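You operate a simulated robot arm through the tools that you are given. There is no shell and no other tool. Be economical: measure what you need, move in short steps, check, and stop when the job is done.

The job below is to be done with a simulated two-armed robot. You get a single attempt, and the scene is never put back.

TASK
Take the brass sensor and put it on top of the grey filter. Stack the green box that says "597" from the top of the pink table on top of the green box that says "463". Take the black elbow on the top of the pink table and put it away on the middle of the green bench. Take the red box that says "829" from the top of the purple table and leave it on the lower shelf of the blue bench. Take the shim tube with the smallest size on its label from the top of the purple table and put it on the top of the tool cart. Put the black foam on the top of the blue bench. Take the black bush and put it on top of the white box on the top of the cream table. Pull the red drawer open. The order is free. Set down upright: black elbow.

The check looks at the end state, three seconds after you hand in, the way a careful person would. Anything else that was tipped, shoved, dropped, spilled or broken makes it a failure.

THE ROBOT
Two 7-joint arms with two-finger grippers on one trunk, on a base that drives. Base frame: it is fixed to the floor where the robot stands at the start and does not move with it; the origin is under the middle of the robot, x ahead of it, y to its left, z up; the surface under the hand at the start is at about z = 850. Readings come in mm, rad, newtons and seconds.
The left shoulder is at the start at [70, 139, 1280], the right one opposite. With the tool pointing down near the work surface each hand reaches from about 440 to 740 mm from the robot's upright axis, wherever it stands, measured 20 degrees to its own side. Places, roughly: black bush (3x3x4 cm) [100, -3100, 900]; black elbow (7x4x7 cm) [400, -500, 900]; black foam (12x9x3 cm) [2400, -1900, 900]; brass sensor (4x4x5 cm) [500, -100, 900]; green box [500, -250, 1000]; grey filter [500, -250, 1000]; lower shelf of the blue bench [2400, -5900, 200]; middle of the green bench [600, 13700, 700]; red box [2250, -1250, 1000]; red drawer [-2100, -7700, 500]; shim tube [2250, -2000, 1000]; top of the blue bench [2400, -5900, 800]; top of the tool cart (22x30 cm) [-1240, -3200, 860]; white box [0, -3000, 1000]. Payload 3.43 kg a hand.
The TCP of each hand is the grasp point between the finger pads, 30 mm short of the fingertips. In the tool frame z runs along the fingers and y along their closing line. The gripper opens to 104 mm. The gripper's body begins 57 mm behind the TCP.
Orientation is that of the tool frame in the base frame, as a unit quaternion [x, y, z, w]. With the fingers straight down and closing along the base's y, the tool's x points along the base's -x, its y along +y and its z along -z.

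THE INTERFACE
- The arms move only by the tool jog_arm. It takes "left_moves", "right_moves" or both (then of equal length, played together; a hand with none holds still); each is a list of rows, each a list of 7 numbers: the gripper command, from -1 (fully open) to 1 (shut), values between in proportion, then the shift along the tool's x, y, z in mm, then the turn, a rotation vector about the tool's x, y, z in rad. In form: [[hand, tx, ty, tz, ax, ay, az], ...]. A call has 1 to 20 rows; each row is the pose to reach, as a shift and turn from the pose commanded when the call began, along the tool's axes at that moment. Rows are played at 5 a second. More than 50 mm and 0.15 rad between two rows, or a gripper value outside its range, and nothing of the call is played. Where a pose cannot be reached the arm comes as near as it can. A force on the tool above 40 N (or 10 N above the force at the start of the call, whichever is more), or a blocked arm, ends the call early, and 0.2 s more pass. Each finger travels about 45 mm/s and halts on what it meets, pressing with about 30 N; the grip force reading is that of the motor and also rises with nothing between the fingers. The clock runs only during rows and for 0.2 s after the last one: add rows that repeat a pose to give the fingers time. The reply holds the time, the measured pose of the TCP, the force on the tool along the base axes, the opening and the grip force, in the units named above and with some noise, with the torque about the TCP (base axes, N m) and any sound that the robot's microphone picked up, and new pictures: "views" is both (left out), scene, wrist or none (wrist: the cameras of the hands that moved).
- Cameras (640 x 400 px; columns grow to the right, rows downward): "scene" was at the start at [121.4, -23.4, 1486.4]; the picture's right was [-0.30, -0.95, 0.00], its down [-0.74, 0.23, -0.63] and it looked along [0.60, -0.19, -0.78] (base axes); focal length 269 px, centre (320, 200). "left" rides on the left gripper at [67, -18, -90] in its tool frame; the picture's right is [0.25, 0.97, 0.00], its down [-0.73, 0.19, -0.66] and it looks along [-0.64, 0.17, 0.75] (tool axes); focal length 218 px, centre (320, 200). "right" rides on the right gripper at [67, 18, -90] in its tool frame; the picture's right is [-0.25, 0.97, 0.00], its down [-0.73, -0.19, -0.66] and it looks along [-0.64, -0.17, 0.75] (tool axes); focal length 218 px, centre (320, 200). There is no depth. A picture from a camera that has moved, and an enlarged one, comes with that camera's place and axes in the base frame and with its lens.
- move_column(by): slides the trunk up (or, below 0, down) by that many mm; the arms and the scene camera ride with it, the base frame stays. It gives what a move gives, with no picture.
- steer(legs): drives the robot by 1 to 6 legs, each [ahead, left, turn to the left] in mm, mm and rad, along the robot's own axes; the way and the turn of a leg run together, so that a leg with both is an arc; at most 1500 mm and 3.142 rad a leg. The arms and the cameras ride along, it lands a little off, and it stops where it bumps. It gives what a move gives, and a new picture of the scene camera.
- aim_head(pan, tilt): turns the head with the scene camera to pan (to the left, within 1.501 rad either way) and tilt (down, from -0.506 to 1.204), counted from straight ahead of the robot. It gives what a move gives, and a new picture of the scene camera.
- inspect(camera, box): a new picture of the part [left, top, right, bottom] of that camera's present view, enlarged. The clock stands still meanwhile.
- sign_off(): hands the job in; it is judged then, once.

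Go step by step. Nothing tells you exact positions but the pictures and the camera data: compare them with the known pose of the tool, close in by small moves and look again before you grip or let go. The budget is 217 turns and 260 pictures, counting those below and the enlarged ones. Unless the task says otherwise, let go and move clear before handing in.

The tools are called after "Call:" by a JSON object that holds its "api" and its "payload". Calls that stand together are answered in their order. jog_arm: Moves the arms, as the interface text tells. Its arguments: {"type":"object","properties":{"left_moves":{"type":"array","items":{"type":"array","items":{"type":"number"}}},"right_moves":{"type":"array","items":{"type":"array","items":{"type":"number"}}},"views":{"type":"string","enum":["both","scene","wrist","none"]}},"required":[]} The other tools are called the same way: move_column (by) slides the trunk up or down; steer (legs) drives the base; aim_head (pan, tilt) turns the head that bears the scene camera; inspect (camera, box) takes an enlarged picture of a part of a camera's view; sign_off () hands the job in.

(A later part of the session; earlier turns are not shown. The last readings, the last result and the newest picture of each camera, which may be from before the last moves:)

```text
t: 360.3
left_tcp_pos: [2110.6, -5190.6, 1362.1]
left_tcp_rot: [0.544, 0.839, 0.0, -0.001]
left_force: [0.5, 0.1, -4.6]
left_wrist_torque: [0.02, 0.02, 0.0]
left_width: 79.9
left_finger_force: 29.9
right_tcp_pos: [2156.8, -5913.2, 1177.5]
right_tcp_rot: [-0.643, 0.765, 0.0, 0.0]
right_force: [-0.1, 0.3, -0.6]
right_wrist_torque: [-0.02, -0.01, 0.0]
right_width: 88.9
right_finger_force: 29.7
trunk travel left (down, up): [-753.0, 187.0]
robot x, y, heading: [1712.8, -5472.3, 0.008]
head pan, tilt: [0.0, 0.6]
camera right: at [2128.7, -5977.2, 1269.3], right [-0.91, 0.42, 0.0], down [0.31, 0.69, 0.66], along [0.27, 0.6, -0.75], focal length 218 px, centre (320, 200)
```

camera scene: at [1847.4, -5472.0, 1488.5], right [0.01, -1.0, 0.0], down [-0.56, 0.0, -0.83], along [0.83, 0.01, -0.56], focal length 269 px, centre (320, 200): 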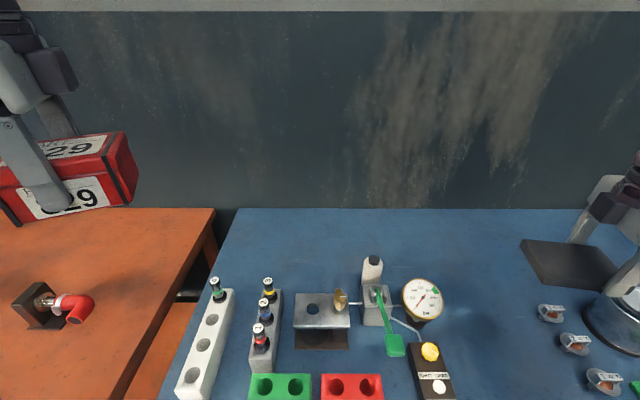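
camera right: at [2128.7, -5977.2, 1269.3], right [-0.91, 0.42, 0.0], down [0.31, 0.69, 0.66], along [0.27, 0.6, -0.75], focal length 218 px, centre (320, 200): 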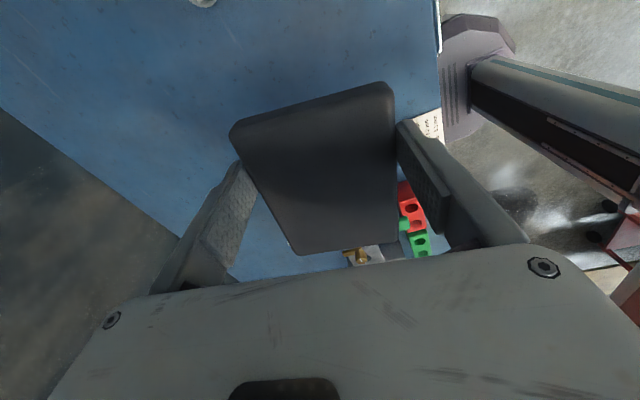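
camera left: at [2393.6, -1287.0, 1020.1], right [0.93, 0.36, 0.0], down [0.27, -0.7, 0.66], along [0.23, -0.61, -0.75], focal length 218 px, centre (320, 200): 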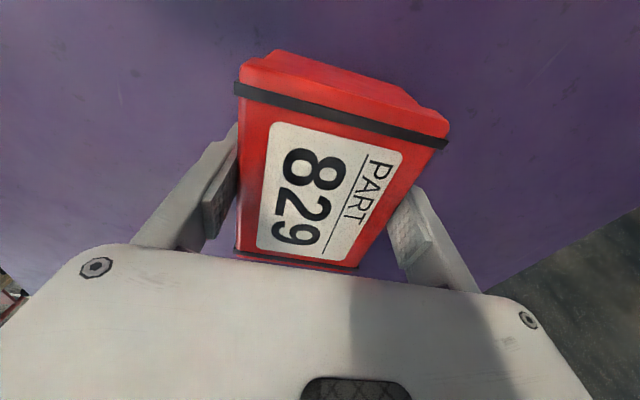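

The landing patch is free on all sides. I'll lower the trunk, then check before touching down.

Call:
{"api": "move_column", "payload": {"by": -290}}

Call:
{"api": "jog_arm", "payload": {"right_moves": [[1, 0, 0, 0, 0, 0, 0]], "views": "both"}}

```text
t: 363.2
left_tcp_pos: [2111.3, -5190.6, 1071.9]
left_tcp_rot: [0.545, 0.838, 0.0, 0.0]
left_force: [-1.1, -0.6, -4.1]
left_wrist_torque: [0.03, 0.02, 0.01]
left_width: 79.6
left_finger_force: 30.2
right_tcp_pos: [2157.6, -5912.8, 888.9]
right_tcp_rot: [-0.643, 0.766, 0.0, -0.001]
right_force: [-0.3, 0.6, 0.9]
right_wrist_torque: [-0.02, 0.02, 0.0]
right_width: 88.8
right_finger_force: 29.7
trunk travel left (down, up): [-463.0, 477.0]
robot x, y, heading: [1709.2, -5476.9, 0.009]
head pan, tilt: [0.0, 0.6]
```

```text
t: 363.6
left_tcp_pos: [2110.2, -5191.2, 1072.4]
left_tcp_rot: [0.545, 0.839, 0.0, 0.0]
left_force: [0.0, 0.2, -4.1]
left_wrist_torque: [-0.02, 0.04, -0.03]
left_width: 79.7
left_finger_force: 29.7
right_tcp_pos: [2157.7, -5913.1, 888.8]
right_tcp_rot: [-0.643, 0.766, 0.0, -0.001]
right_force: [0.5, 0.6, -0.8]
right_wrist_torque: [0.0, 0.03, 0.0]
right_width: 88.8
right_finger_force: 29.5
trunk travel left (down, up): [-463.0, 477.0]
robot x, y, heading: [1710.6, -5471.2, 0.006]
head pan, tilt: [0.0, 0.6]
camera scene: at [1849.9, -5472.0, 1198.2], right [0.01, -1.0, 0.0], down [-0.57, 0.0, -0.82], along [0.82, 0.01, -0.57], focal length 269 px, centre (320, 200)
camera right: at [2128.6, -5977.4, 979.2], right [-0.91, 0.42, 0.0], down [0.31, 0.69, 0.66], along [0.27, 0.6, -0.75], focal length 218 px, centre (320, 200)
```

scene: 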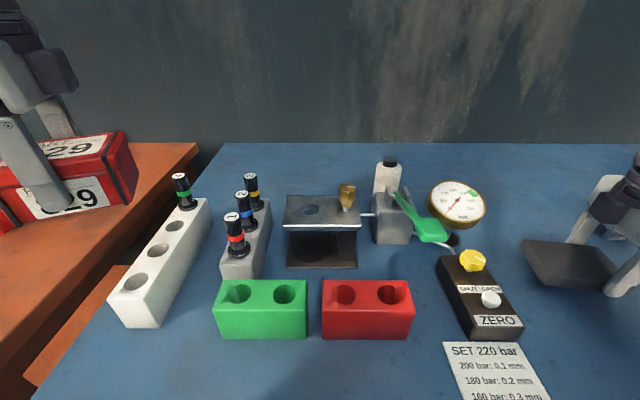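
right: 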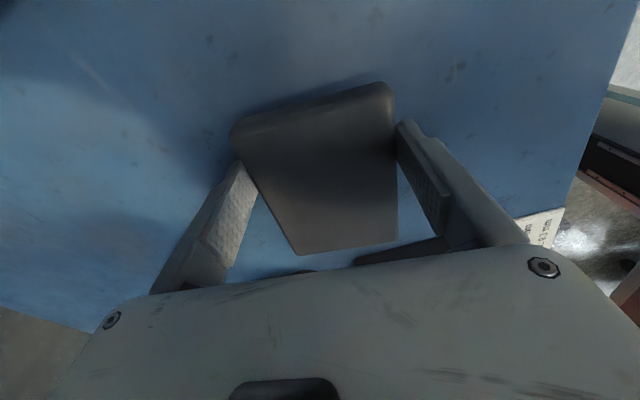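

Clear. I'll lower in small steps to contact.

Call:
{"api": "jog_arm", "payload": {"right_moves": [[1, 0, 0, 12, 0, 0, 0], [1, 0, 0, 24, 0, 0, 0], [1, 0, 0, 34, 0, 0, 0], [1, 0, 0, 42, 0, 0, 0], [1, 0, 0, 48, 0, 0, 0], [1, 0, 0, 53, 0, 0, 0], [1, 0, 0, 58, 0, 0, 0], [1, 0, 0, 63, 0, 0, 0]], "views": "wrist"}}

```text
t: 364.5
left_tcp_pos: [2107.3, -5190.3, 1073.0]
left_tcp_rot: [0.545, 0.838, 0.0, 0.001]
left_force: [0.5, -1.1, -4.5]
left_wrist_torque: [0.03, 0.04, -0.01]
left_width: 79.8
left_finger_force: 30.9
right_tcp_pos: [2156.1, -5912.8, 860.9]
right_tcp_rot: [-0.642, 0.767, -0.008, 0.001]
right_force: [-10.1, 1.0, 23.7]
right_wrist_torque: [0.42, 0.72, 0.31]
right_width: 88.9
right_finger_force: 30.0
trunk travel left (down, up): [-463.0, 477.0]
robot x, y, heading: [1712.6, -5477.2, 0.006]
head pan, tilt: [0.0, 0.6]
stopped in row 4 (right hand): the force on the tool passed its limit at 48 N (the readings are from after the stop); the commanded pose is now the measured one
camera right: at [2126.1, -5976.0, 951.9], right [-0.91, 0.42, -0.02], down [0.31, 0.69, 0.65], along [0.29, 0.59, -0.76], focal length 218 px, centre (320, 200)
```

right: 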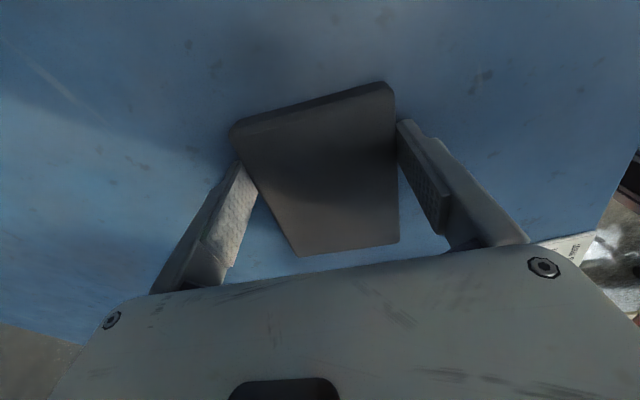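

It's touching down, with the bench at about z = 827. I'll ease up, open and rise.

Call:
{"api": "jog_arm", "payload": {"right_moves": [[1, 0, 0, -3, 0, 0, 0], [0, 0, 0, -3, 0, 0, 0], [-1, 0, 0, -3, 0, 0, 0], [-1, 0, 0, -3, 0, 0, 0], [-1, 0, 0, -3, 0, 0, 0], [-1, 0, 0, -40, 0, 0, 0], [-1, 0, 0, -80, 0, 0, 0]], "views": "wrist"}}

```text
t: 366.1
left_tcp_pos: [2110.1, -5190.1, 1071.5]
left_tcp_rot: [0.545, 0.839, 0.0, 0.001]
left_force: [0.4, 1.4, -4.5]
left_wrist_torque: [0.01, 0.01, 0.0]
left_width: 79.5
left_finger_force: 29.8
right_tcp_pos: [2158.1, -5914.8, 937.6]
right_tcp_rot: [-0.642, 0.767, -0.006, 0.001]
right_force: [0.4, -0.1, 0.3]
right_wrist_torque: [-0.02, 0.03, 0.02]
right_width: 103.9
right_finger_force: 0.0
trunk travel left (down, up): [-463.0, 477.0]
robot x, y, heading: [1712.7, -5475.2, 0.004]
head pan, tilt: [0.0, 0.6]
camera right: at [2128.7, -5978.0, 1029.1], right [-0.91, 0.42, -0.01], down [0.31, 0.69, 0.66], along [0.28, 0.59, -0.76], focal length 218 px, centre (320, 200)
```

right: 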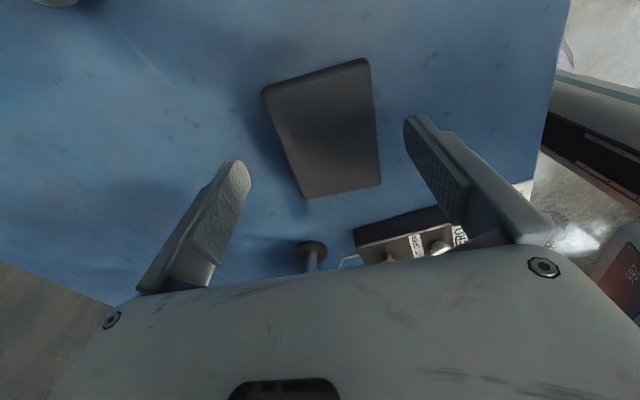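

The foam rests on the bench. Now I'll back off, set the left arm into a low forward posture for the shelf, and tuck the right hand.

Call:
{"api": "move_column", "payload": {"by": 100}}

Call:
{"api": "steer", "payload": {"legs": [[-332, 0, 0], [0, -355, 0]]}}

Call:
{"api": "jog_arm", "payload": {"left_moves": [[1, 0, 0, 45, 0, 0, 0], [1, 0, 0, 90, 0, 0, 0], [1, 0, 0, 135, 0, 0, 0], [1, 0, 0, 180, 0, 0, 0], [1, 20, 30, 213, 0, 0, 0], [1, 38, 60, 243, 0, 0, 0], [1, 56, 92, 270, 0, 0, 0], [1, 74, 122, 300, 0, 0, 0], [1, 91, 152, 334, 0, 0, 0], [1, 91, 152, 334, 0, 0, 0]], "right_moves": [[-1, 2, 11, 0, 0, 0, 0], [-1, 4, 22, 0, 0, 0, 0], [-1, 6, 33, 0, 0, 0, 0], [-1, 8, 44, 0, 0, 0, 0], [-1, 10, 55, 0, 0, 0, 0], [-1, 12, 66, 0, 0, 0, 0], [-1, 14, 77, 0, 0, 0, 0], [-1, 16, 88, 0, 0, 0, 0], [-1, 16, 88, 0, 0, 0, 0], [-1, 16, 88, 0, 0, 0, 0]], "views": "none"}}

```text
t: 367.4
left_tcp_pos: [2110.1, -5192.9, 1170.8]
left_tcp_rot: [0.545, 0.839, 0.0, 0.0]
left_force: [0.3, 0.5, -4.3]
left_wrist_torque: [0.05, 0.03, -0.01]
left_width: 79.3
left_finger_force: 29.5
right_tcp_pos: [2158.7, -5915.3, 1036.9]
right_tcp_rot: [-0.642, 0.766, -0.006, 0.002]
right_force: [-0.6, 0.5, 0.4]
right_wrist_torque: [-0.03, -0.04, 0.0]
right_width: 104.2
right_finger_force: 0.1
trunk travel left (down, up): [-563.0, 377.0]
robot x, y, heading: [1711.7, -5473.4, 0.008]
head pan, tilt: [0.0, 0.6]
```

```text
t: 371.5
left_tcp_pos: [1781.6, -5550.0, 1172.3]
left_tcp_rot: [0.545, 0.839, -0.001, 0.001]
left_force: [0.1, -0.1, -5.3]
left_wrist_torque: [0.01, 0.01, 0.0]
left_width: 80.0
left_finger_force: 29.9
right_tcp_pos: [1830.6, -6274.0, 1038.8]
right_tcp_rot: [-0.642, 0.767, -0.005, 0.001]
right_force: [0.2, 0.1, -0.7]
right_wrist_torque: [-0.03, -0.02, -0.02]
right_width: 104.1
right_finger_force: 0.0
trunk travel left (down, up): [-563.0, 377.0]
robot x, y, heading: [1386.2, -5834.2, 0.007]
head pan, tilt: [0.0, 0.6]
camera scene: at [1521.9, -5831.0, 1298.2], right [0.0, -1.0, 0.0], down [-0.57, 0.0, -0.82], along [0.82, 0.0, -0.57], focal length 269 px, centre (320, 200)
```

scene: 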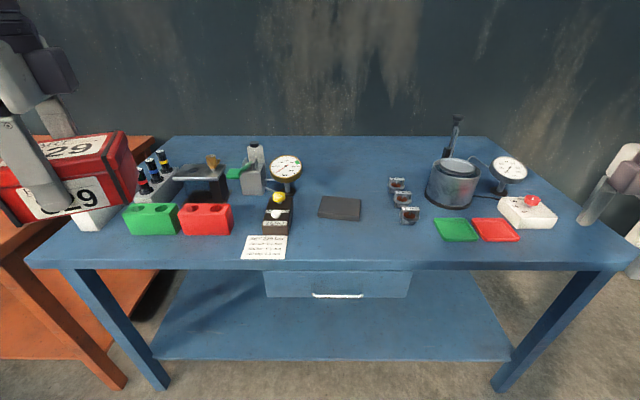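

```text
t: 373.7
left_tcp_pos: [1883.6, -5404.7, 838.5]
left_tcp_rot: [0.545, 0.839, 0.001, 0.001]
left_force: [0.0, 0.2, -4.4]
left_wrist_torque: [0.04, 0.01, -0.01]
left_width: 80.0
left_finger_force: 30.4
right_tcp_pos: [1740.3, -6275.3, 1036.8]
right_tcp_rot: [-0.642, 0.767, -0.006, 0.003]
right_force: [-0.5, 0.8, 0.3]
right_wrist_torque: [0.02, 0.0, -0.02]
right_width: 103.8
right_finger_force: 0.0
trunk travel left (down, up): [-563.0, 377.0]
robot x, y, heading: [1385.0, -5832.2, 0.007]
head pan, tilt: [0.0, 0.6]
```

The left arm posture is good. I'll lower the trunk in front of the bench and look at the shelf.

Call:
{"api": "move_column", "payload": {"by": -500}}

Call:
{"api": "aim_head", "payload": {"pan": 0.4, "tilt": 0.5}}

Call:
{"api": "jog_arm", "payload": {"left_moves": [[1, 0, 0, 0, 0, 0, 0]], "views": "wrist"}}

```text
refused: -500 is not a number from -400 to 400
```

```text
t: 374.6
left_tcp_pos: [1884.0, -5404.3, 838.1]
left_tcp_rot: [0.544, 0.839, 0.0, -0.001]
left_force: [-0.2, -1.2, -4.9]
left_wrist_torque: [0.03, 0.01, -0.01]
left_width: 79.6
left_finger_force: 30.4
right_tcp_pos: [1740.5, -6273.4, 1037.0]
right_tcp_rot: [-0.641, 0.767, -0.005, 0.002]
right_force: [-0.2, -0.6, 0.0]
right_wrist_torque: [-0.02, 0.04, 0.04]
right_width: 104.0
right_finger_force: 0.0
trunk travel left (down, up): [-563.0, 377.0]
robot x, y, heading: [1384.4, -5833.1, 0.01]
head pan, tilt: [0.4, 0.499]
camera scene: at [1517.5, -5795.9, 1307.2], right [0.39, -0.92, 0.0], down [-0.44, -0.19, -0.88], along [0.81, 0.34, -0.48], focal length 269 px, centre (320, 200)
```

scene: 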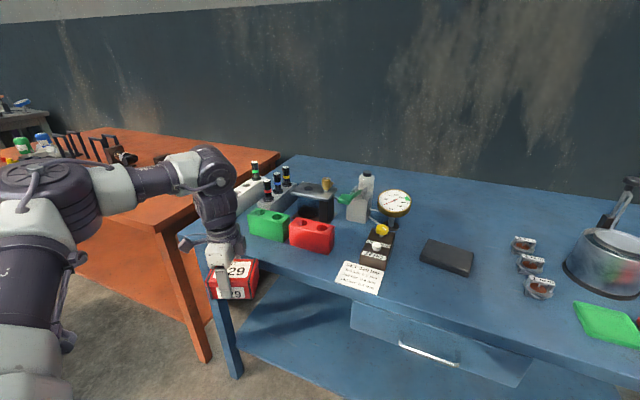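

```text
t: 375.0
left_tcp_pos: [1883.9, -5404.4, 836.7]
left_tcp_rot: [0.544, 0.839, 0.0, 0.001]
left_force: [0.4, -0.6, -5.4]
left_wrist_torque: [0.0, 0.02, 0.02]
left_width: 79.7
left_finger_force: 30.3
right_tcp_pos: [1740.7, -6274.0, 1036.7]
right_tcp_rot: [-0.642, 0.767, -0.006, 0.002]
right_force: [-0.2, 0.3, -0.1]
right_wrist_torque: [-0.01, 0.0, -0.05]
right_width: 103.9
right_finger_force: 0.0
trunk travel left (down, up): [-563.0, 377.0]
robot x, y, heading: [1385.4, -5833.8, 0.008]
head pan, tilt: [0.4, 0.499]
camera left: at [1841.8, -5350.5, 928.2], right [0.78, 0.62, 0.0], down [0.47, -0.59, 0.66], along [0.41, -0.51, -0.75], focal length 218 px, centre (320, 200)
```

left: 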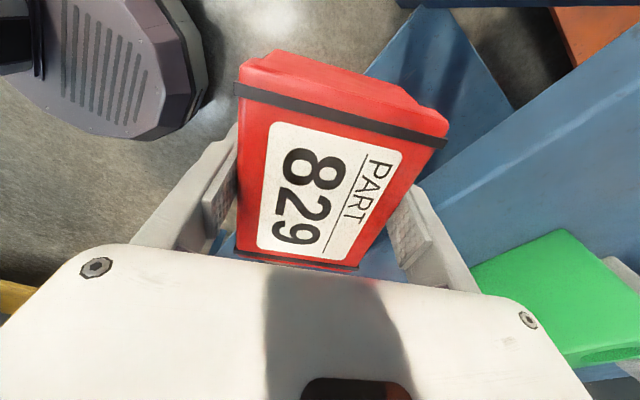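

The trunk move has a 400 mm limit per call. I'll lower in two steps.

Call:
{"api": "move_column", "payload": {"by": -400}}

Call:
{"api": "move_column", "payload": {"by": -100}}

Call:
{"api": "aim_head", "payload": {"pan": 0.4, "tilt": 0.4}}

```text
t: 378.8
left_tcp_pos: [1882.8, -5405.7, 438.2]
left_tcp_rot: [0.545, 0.839, -0.001, 0.001]
left_force: [-0.5, 0.5, -5.6]
left_wrist_torque: [0.0, 0.05, -0.02]
left_width: 79.6
left_finger_force: 30.1
right_tcp_pos: [1742.5, -6273.2, 636.8]
right_tcp_rot: [-0.641, 0.767, -0.006, 0.001]
right_force: [0.2, -0.1, 0.2]
right_wrist_torque: [0.01, 0.01, -0.04]
right_width: 104.0
right_finger_force: 0.1
trunk travel left (down, up): [-163.0, 777.0]
robot x, y, heading: [1387.1, -5829.0, 0.009]
head pan, tilt: [0.4, 0.499]
```

```text
t: 380.1
left_tcp_pos: [1883.0, -5404.9, 338.6]
left_tcp_rot: [0.545, 0.838, -0.001, 0.0]
left_force: [-0.3, 0.0, -4.9]
left_wrist_torque: [0.0, -0.01, 0.01]
left_width: 79.6
left_finger_force: 30.1
right_tcp_pos: [1740.7, -6275.0, 537.2]
right_tcp_rot: [-0.642, 0.767, -0.006, 0.002]
right_force: [0.0, -0.2, 0.0]
right_wrist_torque: [-0.01, -0.01, 0.03]
right_width: 104.1
right_finger_force: 0.1
trunk travel left (down, up): [-63.0, 877.0]
robot x, y, heading: [1385.2, -5830.8, 0.004]
head pan, tilt: [0.4, 0.499]
```

```text
t: 380.8
left_tcp_pos: [1883.5, -5405.0, 338.3]
left_tcp_rot: [0.545, 0.838, 0.0, 0.0]
left_force: [0.2, 0.1, -5.4]
left_wrist_torque: [0.05, 0.04, -0.01]
left_width: 79.8
left_finger_force: 30.5
right_tcp_pos: [1740.6, -6274.4, 536.6]
right_tcp_rot: [-0.641, 0.767, -0.005, 0.001]
right_force: [0.4, 0.7, 0.0]
right_wrist_torque: [0.02, 0.01, 0.0]
right_width: 104.0
right_finger_force: 0.1
trunk travel left (down, up): [-63.0, 877.0]
robot x, y, heading: [1387.7, -5830.9, 0.006]
head pan, tilt: [0.4, 0.4]
camera scene: at [1518.5, -5795.5, 816.3], right [0.39, -0.92, 0.0], down [-0.36, -0.15, -0.92], along [0.85, 0.36, -0.39], focal length 269 px, centre (320, 200)
```

scene: 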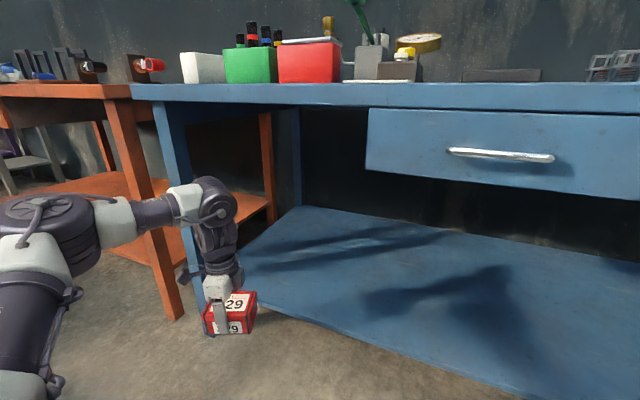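

I can see the shelf plainly, at about z = 190 with its front edge at x ≈ 2040. I'll drive forward so the held box goes in over the shelf.

Call:
{"api": "steer", "payload": {"legs": [[190, 0, 0]]}}

Call:
{"api": "jog_arm", "payload": {"left_moves": [[1, -16, 36, 0, 0, 0, 0], [1, -28, 64, 0, 0, 0, 0], [1, -28, 64, 0, 0, 0, 0]], "views": "both"}}

```text
t: 382.4
left_tcp_pos: [2080.3, -5404.8, 337.8]
left_tcp_rot: [0.546, 0.838, 0.0, 0.0]
left_force: [-0.3, 0.2, -4.7]
left_wrist_torque: [0.03, 0.03, 0.05]
left_width: 80.0
left_finger_force: 30.5
right_tcp_pos: [1934.7, -6274.0, 536.7]
right_tcp_rot: [-0.64, 0.768, -0.006, 0.002]
right_force: [-0.1, -0.6, 0.0]
right_wrist_torque: [0.0, 0.02, -0.01]
right_width: 103.9
right_finger_force: 0.1
trunk travel left (down, up): [-63.0, 877.0]
robot x, y, heading: [1580.2, -5832.6, 0.003]
head pan, tilt: [0.4, 0.4]
camera scene: at [1714.4, -5795.4, 816.3], right [0.39, -0.92, 0.0], down [-0.36, -0.15, -0.92], along [0.85, 0.36, -0.39], focal length 269 px, centre (320, 200)
```

scene: 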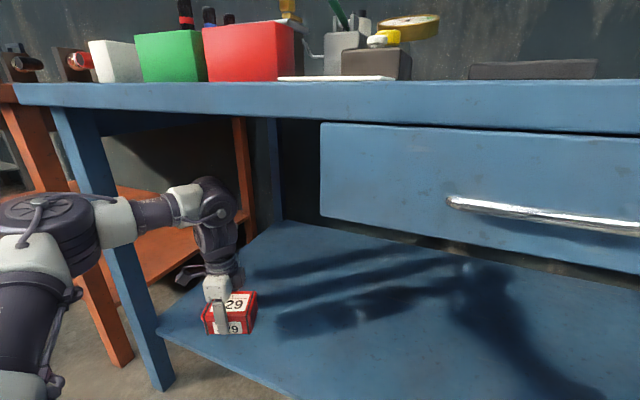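

```text
t: 383.2
left_tcp_pos: [2150.0, -5405.3, 337.0]
left_tcp_rot: [0.546, 0.838, 0.0, 0.0]
left_force: [-0.1, 0.3, -4.5]
left_wrist_torque: [0.08, 0.02, -0.03]
left_width: 79.7
left_finger_force: 29.7
right_tcp_pos: [1936.3, -6275.1, 535.7]
right_tcp_rot: [-0.64, 0.769, -0.005, 0.001]
right_force: [0.5, 0.7, 0.1]
right_wrist_torque: [-0.03, 0.03, 0.0]
right_width: 104.0
right_finger_force: 0.0
trunk travel left (down, up): [-63.0, 877.0]
robot x, y, heading: [1582.8, -5830.8, -0.001]
head pan, tilt: [0.4, 0.4]
camera scene: at [1714.5, -5795.4, 816.3], right [0.39, -0.92, 0.0], down [-0.36, -0.15, -0.92], along [0.85, 0.36, -0.39], focal length 269 px, centre (320, 200)
camera left: at [2107.8, -5350.7, 427.0], right [0.78, 0.62, 0.0], down [0.47, -0.59, 0.66], along [0.41, -0.52, -0.75], focal length 218 px, centre (320, 200)
```

scene: 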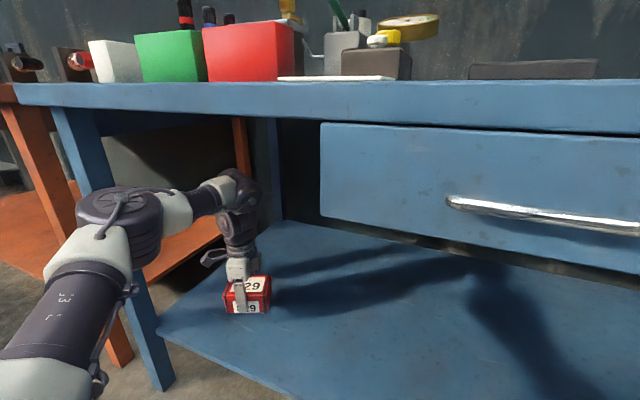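
left: 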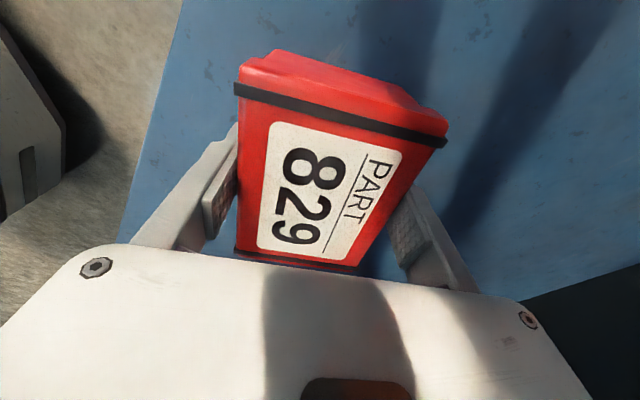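

The box is well over the shelf. I'll lower the trunk to its bottom, then the arm to contact.

Call:
{"api": "move_column", "payload": {"by": -60}}

Call:
{"api": "jog_arm", "payload": {"left_moves": [[1, 0, 0, 8, 0, 0, 0], [1, 0, 0, 16, 0, 0, 0], [1, 0, 0, 22, 0, 0, 0], [1, 0, 0, 28, 0, 0, 0], [1, 0, 0, 34, 0, 0, 0], [1, 0, 0, 40, 0, 0, 0], [1, 0, 0, 46, 0, 0, 0], [1, 0, 0, 52, 0, 0, 0]], "views": "both"}}

```text
t: 384.2
left_tcp_pos: [2149.3, -5405.1, 277.2]
left_tcp_rot: [0.546, 0.838, -0.001, 0.001]
left_force: [0.0, -0.4, -4.4]
left_wrist_torque: [-0.02, 0.05, 0.05]
left_width: 79.6
left_finger_force: 29.7
right_tcp_pos: [1934.7, -6276.1, 477.4]
right_tcp_rot: [-0.64, 0.768, -0.006, 0.001]
right_force: [0.0, -0.4, 0.0]
right_wrist_torque: [-0.03, 0.0, -0.02]
right_width: 104.1
right_finger_force: 0.1
trunk travel left (down, up): [-3.0, 937.0]
robot x, y, heading: [1577.3, -5833.0, 0.002]
head pan, tilt: [0.4, 0.4]
```

```text
t: 385.3
left_tcp_pos: [2150.7, -5405.2, 255.0]
left_tcp_rot: [0.547, 0.837, 0.001, 0.003]
left_force: [-5.7, -1.2, 24.2]
left_wrist_torque: [0.22, 1.64, -0.03]
left_width: 79.7
left_finger_force: 30.0
right_tcp_pos: [1934.3, -6275.5, 476.2]
right_tcp_rot: [-0.64, 0.768, -0.006, 0.004]
right_force: [-0.5, 0.1, 0.0]
right_wrist_torque: [0.01, -0.01, -0.04]
right_width: 104.0
right_finger_force: 0.0
trunk travel left (down, up): [-3.0, 937.0]
robot x, y, heading: [1581.9, -5831.0, -0.0]
head pan, tilt: [0.4, 0.4]
stopped in row 5 (left hand): the force on the tool passed its limit at 46 N (the readings are from after the stop); the commanded pose is now the measured one
camera scene: at [1712.3, -5797.0, 756.8], right [0.39, -0.92, 0.0], down [-0.36, -0.15, -0.92], along [0.85, 0.36, -0.39], focal length 269 px, centre (320, 200)
camera left: at [2107.0, -5351.7, 345.0], right [0.78, 0.62, 0.0], down [0.47, -0.59, 0.66], along [0.41, -0.52, -0.75], focal length 218 px, centre (320, 200)
```

scene: 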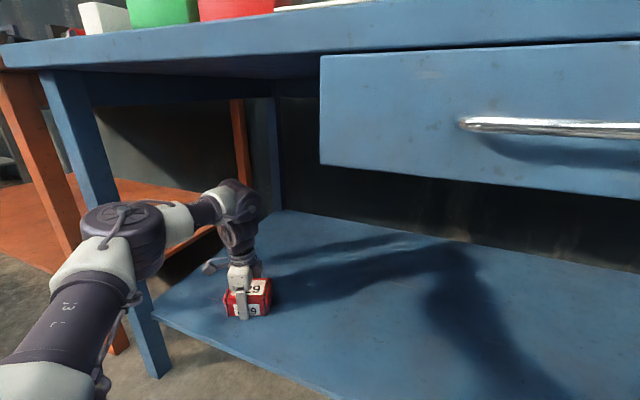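
left: 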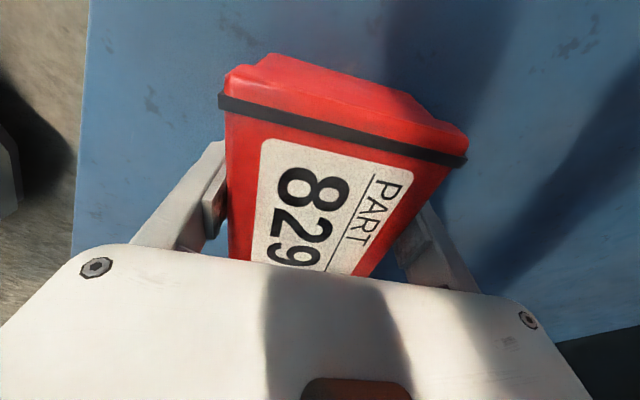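

It's resting on the shelf. I'll release and lift the fingers clear.

Call:
{"api": "jog_arm", "payload": {"left_moves": [[1, 0, 0, -2, 0, 0, 0], [0.3, 0, 0, -2, 0, 0, 0], [-0.6, 0, 0, -2, 0, 0, 0], [-1, 0, 0, -2, 0, 0, 0], [-1, 0, 0, -2, 0, 0, 0], [-1, 0, 0, -40, 0, 0, 0], [-1, 0, 0, -80, 0, 0, 0], [-1, 0, 0, -110, 0, 0, 0]], "views": "both"}}

```text
t: 387.1
left_tcp_pos: [2150.9, -5405.1, 358.7]
left_tcp_rot: [0.546, 0.838, -0.002, 0.001]
left_force: [0.5, -0.6, 0.5]
left_wrist_torque: [0.0, 0.01, -0.04]
left_width: 104.1
left_finger_force: 0.1
right_tcp_pos: [1934.7, -6276.0, 475.6]
right_tcp_rot: [-0.64, 0.769, -0.006, 0.002]
right_force: [-1.1, -0.6, -0.6]
right_wrist_torque: [-0.02, -0.01, -0.01]
right_width: 104.0
right_finger_force: 0.1
trunk travel left (down, up): [-3.0, 937.0]
robot x, y, heading: [1580.0, -5835.2, 0.002]
head pan, tilt: [0.4, 0.4]
camera scene: at [1714.0, -5795.8, 756.4], right [0.39, -0.92, 0.0], down [-0.36, -0.15, -0.92], along [0.85, 0.36, -0.39], focal length 269 px, centre (320, 200)
camera left: at [2108.4, -5351.1, 448.6], right [0.78, 0.62, 0.0], down [0.47, -0.59, 0.66], along [0.41, -0.52, -0.75], focal length 218 px, centre (320, 200)
```

scene: 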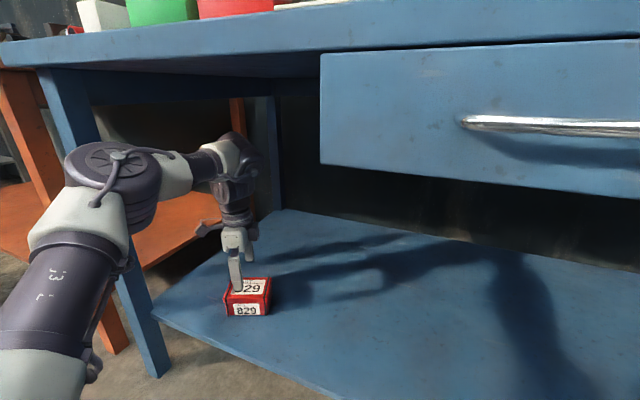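
left: 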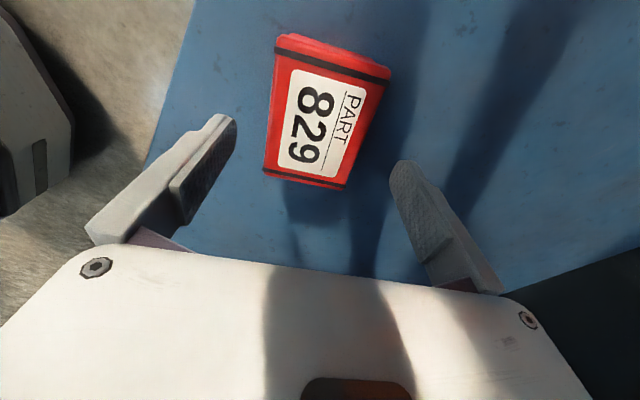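

829 sits on the lower shelf. I'll back out, raise the trunk, turn south and look toward the red drawer.

Call:
{"api": "steer", "payload": {"legs": [[-400, 0, 0]]}}

Call:
{"api": "move_column", "payload": {"by": 400}}

Call:
{"api": "move_column", "payload": {"by": 300}}

Call:
{"api": "aim_head", "payload": {"pan": -0.5, "tilt": 0.35}}

Call:
{"api": "steer", "payload": {"legs": [[0, 0, -1.57], [700, 0, 0], [0, 0, -0.8]]}}

```text
t: 389.6
left_tcp_pos: [1747.8, -5405.5, 358.5]
left_tcp_rot: [0.545, 0.839, 0.0, 0.002]
left_force: [-0.2, 0.0, 0.3]
left_wrist_torque: [0.03, 0.0, -0.02]
left_width: 104.0
left_finger_force: 0.1
right_tcp_pos: [1534.9, -6273.8, 476.4]
right_tcp_rot: [-0.642, 0.767, -0.005, 0.001]
right_force: [0.5, 0.7, -0.1]
right_wrist_torque: [-0.02, -0.04, 0.01]
right_width: 104.0
right_finger_force: 0.2
trunk travel left (down, up): [-3.0, 937.0]
robot x, y, heading: [1176.7, -5833.5, 0.003]
head pan, tilt: [0.4, 0.4]
camera scene: at [1312.6, -5796.4, 756.5], right [0.39, -0.92, 0.0], down [-0.36, -0.15, -0.92], along [0.85, 0.36, -0.39], focal length 269 px, centre (320, 200)
```

scene: 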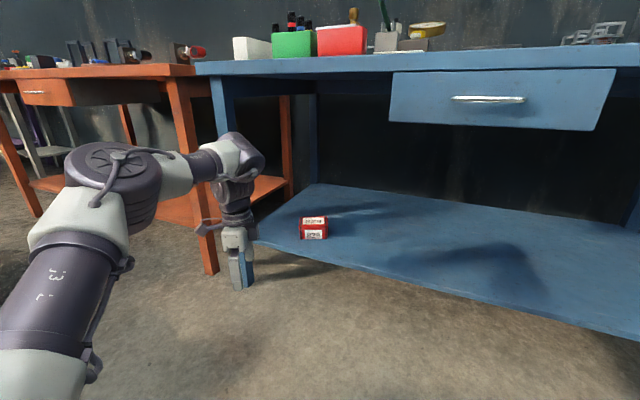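

```text
t: 393.4
left_tcp_pos: [1748.7, -5404.6, 759.9]
left_tcp_rot: [0.545, 0.839, -0.001, 0.002]
left_force: [-1.0, -0.9, -0.7]
left_wrist_torque: [0.0, 0.02, 0.01]
left_width: 104.1
left_finger_force: 0.0
right_tcp_pos: [1536.0, -6275.2, 875.8]
right_tcp_rot: [-0.642, 0.767, -0.006, 0.001]
right_force: [0.7, 0.5, -0.9]
right_wrist_torque: [-0.01, 0.02, -0.01]
right_width: 104.1
right_finger_force: 0.1
trunk travel left (down, up): [-403.0, 537.0]
robot x, y, heading: [1175.7, -5828.8, 0.008]
head pan, tilt: [0.4, 0.4]
```

```text
t: 396.4
left_tcp_pos: [1747.9, -5404.1, 1058.0]
left_tcp_rot: [0.545, 0.838, 0.0, 0.002]
left_force: [0.0, -0.4, -0.1]
left_wrist_torque: [-0.03, -0.01, 0.0]
left_width: 104.0
left_finger_force: 0.1
right_tcp_pos: [1535.7, -6275.1, 1175.9]
right_tcp_rot: [-0.641, 0.767, -0.006, 0.001]
right_force: [1.0, 0.1, -0.3]
right_wrist_torque: [-0.01, -0.05, 0.0]
right_width: 104.2
right_finger_force: 0.0
trunk travel left (down, up): [-703.0, 237.0]
robot x, y, heading: [1178.0, -5837.0, 0.008]
head pan, tilt: [0.4, 0.4]
```

```text
t: 397.6
left_tcp_pos: [1748.7, -5404.3, 1058.6]
left_tcp_rot: [0.544, 0.839, 0.0, 0.001]
left_force: [0.5, 0.2, -0.3]
left_wrist_torque: [-0.02, 0.01, -0.06]
left_width: 103.9
left_finger_force: 0.0
right_tcp_pos: [1534.8, -6276.0, 1176.4]
right_tcp_rot: [-0.641, 0.767, -0.006, 0.002]
right_force: [0.1, 0.7, 0.0]
right_wrist_torque: [0.01, 0.01, 0.01]
right_width: 103.8
right_finger_force: 0.1
trunk travel left (down, up): [-703.0, 237.0]
robot x, y, heading: [1181.5, -5834.4, 0.007]
head pan, tilt: [-0.499, 0.351]
camera scene: at [1309.6, -5876.9, 1461.0], right [-0.47, -0.88, 0.0], down [-0.3, 0.16, -0.94], along [0.83, -0.45, -0.34], focal length 269 px, centre (320, 200)
```

scene: 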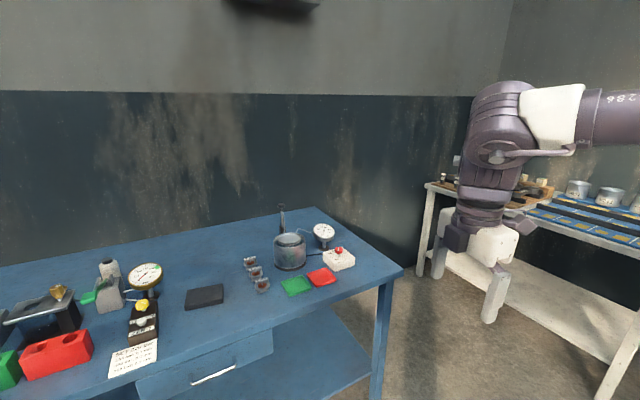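

```text
t: 407.5
left_tcp_pos: [1017.7, -7231.0, 1059.4]
left_tcp_rot: [0.977, -0.214, -0.002, 0.001]
left_force: [-0.4, -0.5, -0.2]
left_wrist_torque: [0.0, 0.02, -0.03]
left_width: 104.2
left_finger_force: 0.1
right_tcp_pos: [602.1, -6438.1, 1176.7]
right_tcp_rot: [0.491, 0.871, -0.002, -0.004]
right_force: [-0.5, 0.2, 0.1]
right_wrist_torque: [0.02, -0.01, 0.01]
right_width: 104.1
right_finger_force: 0.2
trunk travel left (down, up): [-703.0, 237.0]
robot x, y, heading: [1160.5, -6535.7, -2.418]
head pan, tilt: [-0.499, 0.351]
camera scene: at [1031.5, -6588.7, 1461.0], right [-0.23, 0.97, 0.0], down [0.33, 0.08, -0.94], along [-0.92, -0.21, -0.34], focal length 269 px, centre (320, 200)
```

scene: 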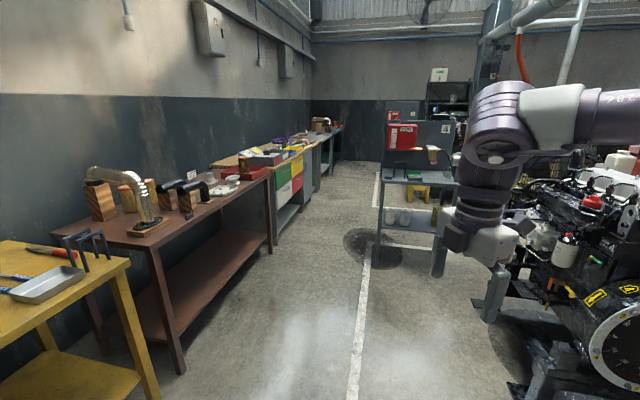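

The drawer cabinet is along the south wall past the brown table. I'll tuck the left hand, line up in the lane at y ≈ -7130 and drive west.

Call:
{"api": "jog_arm", "payload": {"left_moves": [[-1, -12, -36, -15, 0, 0, 0], [-1, -25, -72, -30, 0, 0, 0], [-1, -37, -108, -45, 0, 0, 0], [-1, -50, -144, -60, 0, 0, 0], [-1, -62, -180, -75, 0, 0, 0], [-1, -62, -180, -75, 0, 0, 0]], "views": "none"}}

Call:
{"api": "aim_head", "payload": {"pan": 0.3, "tilt": 0.4}}

Call:
{"api": "steer", "payload": {"legs": [[0, 0, -0.72], [0, 590, 0], [1400, 0, 0]]}}

```text
t: 408.9
left_tcp_pos: [1031.1, -7043.7, 1131.3]
left_tcp_rot: [0.977, -0.213, -0.001, 0.0]
left_force: [-0.6, -0.8, -0.1]
left_wrist_torque: [0.02, -0.03, -0.02]
left_width: 103.9
left_finger_force: 0.0
right_tcp_pos: [602.8, -6438.5, 1176.8]
right_tcp_rot: [0.491, 0.871, -0.003, -0.006]
right_force: [0.8, -0.7, 0.0]
right_wrist_torque: [0.0, 0.0, -0.03]
right_width: 104.0
right_finger_force: 0.0
trunk travel left (down, up): [-703.0, 237.0]
robot x, y, heading: [1161.0, -6536.6, -2.414]
head pan, tilt: [-0.499, 0.351]
```

```text
t: 410.0
left_tcp_pos: [1030.9, -7042.9, 1131.7]
left_tcp_rot: [0.977, -0.214, -0.002, 0.0]
left_force: [0.1, 0.6, 0.2]
left_wrist_torque: [0.01, -0.02, 0.01]
left_width: 103.9
left_finger_force: 0.1
right_tcp_pos: [601.0, -6436.8, 1176.1]
right_tcp_rot: [0.491, 0.871, -0.003, -0.004]
right_force: [0.3, -0.5, -0.1]
right_wrist_torque: [-0.01, 0.01, 0.02]
right_width: 104.0
right_finger_force: 0.1
trunk travel left (down, up): [-703.0, 237.0]
robot x, y, heading: [1162.5, -6537.8, -2.419]
head pan, tilt: [0.3, 0.4]
camera scene: at [1074.0, -6646.7, 1456.4], right [-0.85, 0.52, 0.0], down [0.2, 0.33, -0.92], along [-0.48, -0.79, -0.39], focal length 269 px, centre (320, 200)
```

scene: 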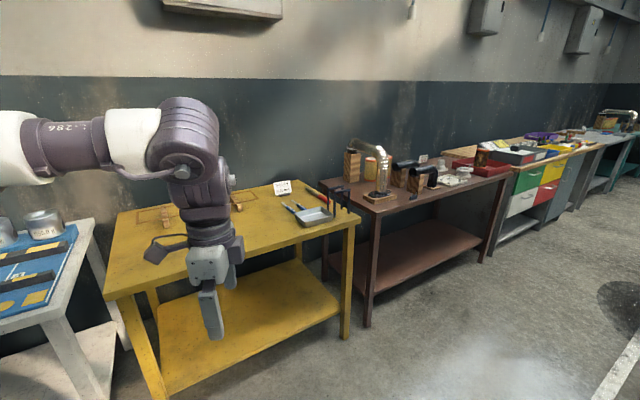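

```text
t: 421.8
left_tcp_pos: [-653.7, -7448.2, 1131.1]
left_tcp_rot: [0.84, -0.543, -0.003, -0.001]
left_force: [-0.1, -0.3, 0.7]
left_wrist_torque: [0.0, 0.0, 0.01]
left_width: 104.1
left_finger_force: 0.1
right_tcp_pos: [-576.6, -6709.7, 1176.1]
right_tcp_rot: [0.767, 0.642, -0.002, -0.007]
right_force: [-0.1, -0.9, -0.1]
right_wrist_torque: [0.0, 0.0, -0.02]
right_width: 104.0
right_finger_force: 0.0
trunk travel left (down, up): [-703.0, 237.0]
robot x, y, heading: [-218.0, -7152.7, -3.135]
head pan, tilt: [0.3, 0.4]
camera scene: at [-360.1, -7179.2, 1456.5], right [-0.3, 0.95, 0.0], down [0.37, 0.12, -0.92], along [-0.88, -0.28, -0.39], focal length 269 px, centre (320, 200)
```

scene: 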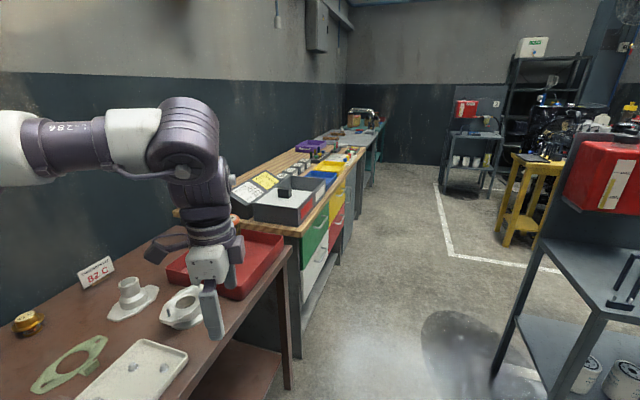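

The cabinet's red drawer is in the lower row past the green column. I'll drive on and turn to face it.

Call:
{"api": "steer", "payload": {"legs": [[1450, 0, 0]]}}

Call:
{"api": "steer", "payload": {"legs": [[0, 150, 0], [0, 150, 1.565]]}}

```text
t: 429.2
left_tcp_pos: [-2122.9, -7505.5, 1131.4]
left_tcp_rot: [0.85, -0.526, -0.002, 0.0]
left_force: [0.7, -0.8, -0.1]
left_wrist_torque: [-0.01, -0.01, 0.0]
left_width: 103.9
left_finger_force: 0.1
right_tcp_pos: [-2074.8, -6762.0, 1176.3]
right_tcp_rot: [0.754, 0.657, -0.001, -0.006]
right_force: [0.5, 0.1, -0.5]
right_wrist_torque: [0.01, -0.02, 0.01]
right_width: 104.0
right_finger_force: 0.1
trunk travel left (down, up): [-703.0, 237.0]
robot x, y, heading: [-1701.2, -7187.8, -3.098]
head pan, tilt: [0.3, 0.4]
camera scene: at [-1839.5, -7224.0, 1456.5], right [-0.34, 0.94, 0.0], down [0.37, 0.13, -0.92], along [-0.87, -0.31, -0.39], focal length 269 px, centre (320, 200)
```

scene: 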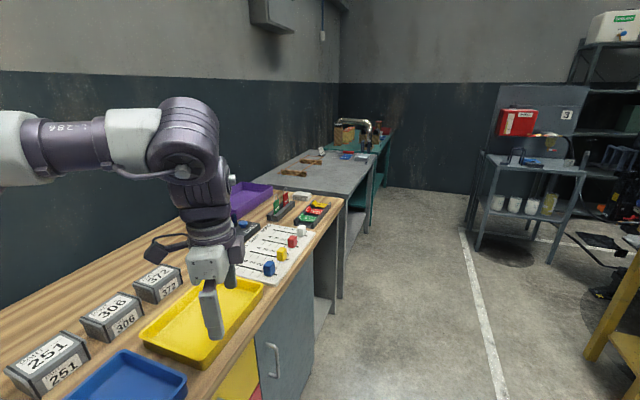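

```text
t: 432.4
left_tcp_pos: [-1931.3, -7820.8, 1132.4]
left_tcp_rot: [0.952, -0.307, -0.002, 0.0]
left_force: [0.7, -0.2, 0.7]
left_wrist_torque: [0.04, 0.01, -0.03]
left_width: 103.8
left_finger_force: 0.0
right_tcp_pos: [-2235.9, -7144.1, 1178.5]
right_tcp_rot: [0.574, 0.819, -0.003, -0.005]
right_force: [-0.1, -0.1, 0.0]
right_wrist_torque: [0.05, 0.0, -0.01]
right_width: 104.1
right_finger_force: 0.1
trunk travel left (down, up): [-703.0, 237.0]
robot x, y, heading: [-1705.3, -7344.7, -2.611]
head pan, tilt: [0.3, 0.4]
stopped in leg 2: the robot was blocked; the commanded pose is now the measured one
camera scene: at [-1812.0, -7441.4, 1456.5], right [-0.74, 0.67, 0.0], down [0.26, 0.29, -0.92], along [-0.62, -0.68, -0.39], focal length 269 px, centre (320, 200)
```

scene: 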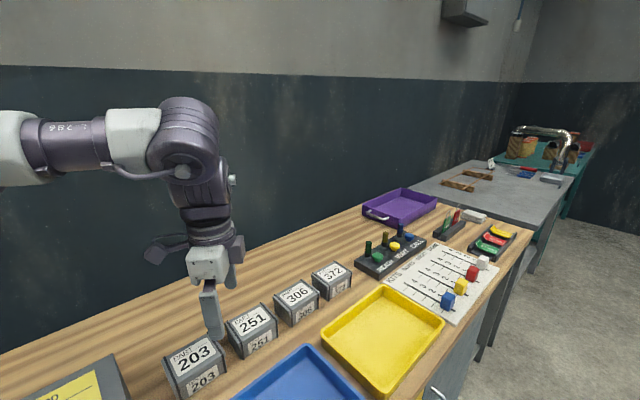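

I came too near and touched the cabinet. I'll move off to the right, then turn to face it.

Call:
{"api": "steer", "payload": {"legs": [[-60, -300, 0], [0, 0, 1.04]]}}

Call:
{"api": "aim_head", "payload": {"pan": 0, "tilt": 0.8}}

```text
t: 437.2
left_tcp_pos: [-1507.0, -7490.7, 1131.8]
left_tcp_rot: [0.977, 0.212, -0.001, 0.001]
left_force: [1.1, 0.2, 0.1]
left_wrist_torque: [-0.01, -0.01, -0.01]
left_width: 104.3
left_finger_force: 0.0
right_tcp_pos: [-2245.7, -7418.7, 1176.5]
right_tcp_rot: [0.084, 0.996, -0.006, -0.003]
right_force: [-0.4, 0.1, -0.1]
right_wrist_torque: [0.01, -0.01, -0.03]
right_width: 104.2
right_finger_force: 0.0
trunk travel left (down, up): [-703.0, 237.0]
robot x, y, heading: [-1806.4, -7055.5, -1.558]
head pan, tilt: [0.3, 0.4]
camera scene: at [-1779.6, -7197.0, 1456.5], right [-0.95, -0.31, 0.0], down [-0.12, 0.37, -0.92], along [0.29, -0.88, -0.39], focal length 269 px, centre (320, 200)
```

scene: 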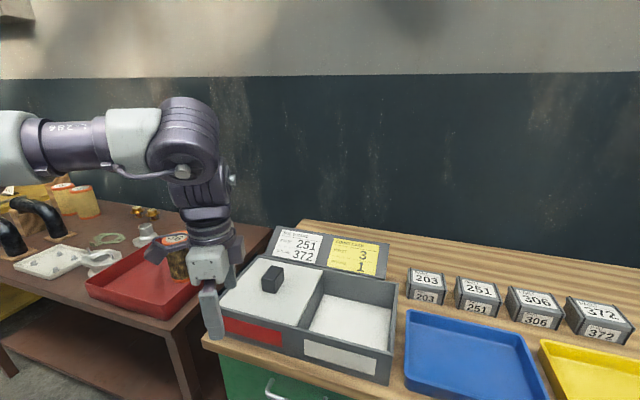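

```text
t: 438.0
left_tcp_pos: [-1506.5, -7489.1, 1131.8]
left_tcp_rot: [0.977, 0.212, -0.001, 0.002]
left_force: [-0.6, -0.1, -0.2]
left_wrist_torque: [0.0, 0.02, -0.01]
left_width: 104.0
left_finger_force: 0.0
right_tcp_pos: [-2244.9, -7419.0, 1177.1]
right_tcp_rot: [0.084, 0.996, -0.005, -0.003]
right_force: [0.2, -0.8, 0.4]
right_wrist_torque: [-0.01, 0.01, -0.01]
right_width: 104.3
right_finger_force: 0.1
trunk travel left (down, up): [-703.0, 237.0]
robot x, y, heading: [-1807.7, -7061.5, -1.554]
head pan, tilt: [0.0, 0.799]
camera scene: at [-1806.7, -7189.6, 1421.4], right [-1.0, -0.02, 0.0], down [-0.01, 0.72, -0.7], along [0.01, -0.7, -0.72], focal length 269 px, centre (320, 200)
```

scene: 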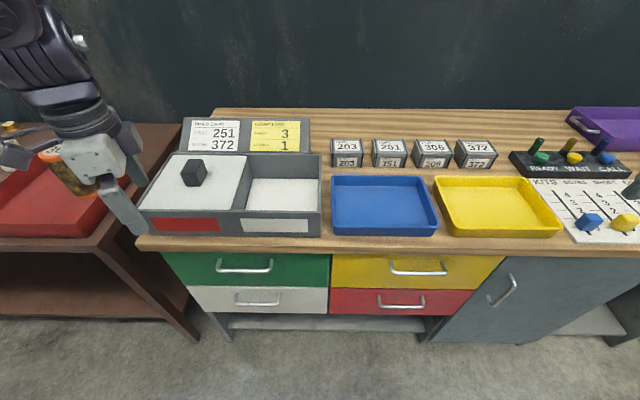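

The red drawer with its horizontal bar handle is visible. A rack stands close behind me here, so I'll move west and use the left hand from there, looking from a lower trunk height.

Call:
{"api": "steer", "payload": {"legs": [[0, -690, -0.015]]}}

Call:
{"api": "move_column", "payload": {"by": -400}}

Call:
{"api": "aim_head", "payload": {"pan": 0.5, "tilt": 0.55}}

```text
t: 441.8
left_tcp_pos: [-2193.5, -7499.5, 1130.7]
left_tcp_rot: [0.977, 0.214, -0.001, 0.002]
left_force: [0.1, 0.2, 0.4]
left_wrist_torque: [0.02, 0.03, 0.01]
left_width: 104.0
left_finger_force: 0.1
right_tcp_pos: [-2931.4, -7429.6, 1176.9]
right_tcp_rot: [0.083, 0.996, -0.007, -0.003]
right_force: [0.5, 0.2, 0.4]
right_wrist_torque: [-0.03, -0.02, 0.01]
right_width: 104.3
right_finger_force: 0.1
trunk travel left (down, up): [-703.0, 237.0]
robot x, y, heading: [-2493.9, -7069.5, -1.55]
head pan, tilt: [0.0, 0.799]
camera scene: at [-2493.2, -7199.9, 1421.4], right [-1.0, -0.02, 0.0], down [-0.01, 0.72, -0.7], along [0.01, -0.7, -0.72], focal length 269 px, centre (320, 200)
```

scene: 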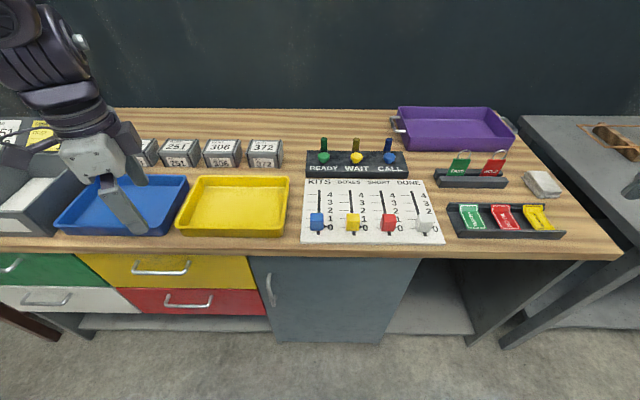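

```text
t: 445.6
left_tcp_pos: [-2194.6, -7500.5, 732.0]
left_tcp_rot: [0.977, 0.213, -0.001, 0.002]
left_force: [0.3, -1.2, -0.8]
left_wrist_torque: [0.0, -0.04, -0.01]
left_width: 104.0
left_finger_force: 0.1
right_tcp_pos: [-2934.2, -7429.3, 776.5]
right_tcp_rot: [0.083, 0.996, -0.006, -0.003]
right_force: [-1.0, 0.1, 0.5]
right_wrist_torque: [0.01, -0.05, -0.02]
right_width: 104.0
right_finger_force: 0.1
trunk travel left (down, up): [-303.0, 637.0]
robot x, y, heading: [-2498.9, -7069.5, -1.56]
head pan, tilt: [0.0, 0.799]
```

```text
t: 446.6
left_tcp_pos: [-2193.0, -7500.9, 730.7]
left_tcp_rot: [0.977, 0.213, -0.001, 0.002]
left_force: [-0.3, -0.1, -0.5]
left_wrist_torque: [0.02, -0.02, 0.02]
left_width: 103.7
left_finger_force: 0.0
right_tcp_pos: [-2933.3, -7430.7, 776.3]
right_tcp_rot: [0.084, 0.996, -0.006, -0.003]
right_force: [0.2, 0.4, -0.2]
right_wrist_torque: [0.02, 0.01, 0.01]
right_width: 103.9
right_finger_force: 0.1
trunk travel left (down, up): [-303.0, 637.0]
robot x, y, heading: [-2493.6, -7068.6, -1.554]
head pan, tilt: [0.499, 0.55]
camera scene: at [-2451.2, -7197.4, 1042.7], right [-0.87, -0.49, 0.0], down [-0.26, 0.46, -0.85], along [0.42, -0.74, -0.52], focal length 269 px, centre (320, 200)
```

scene: 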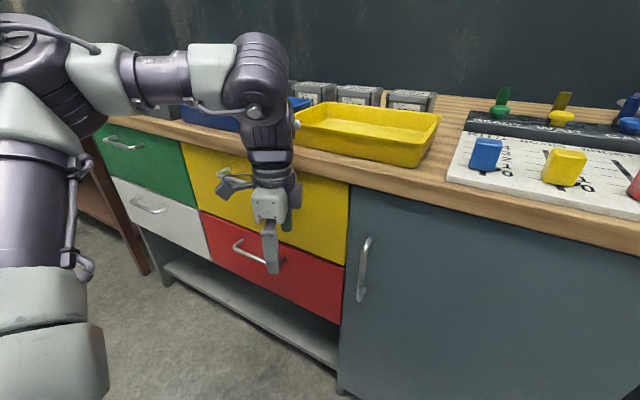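

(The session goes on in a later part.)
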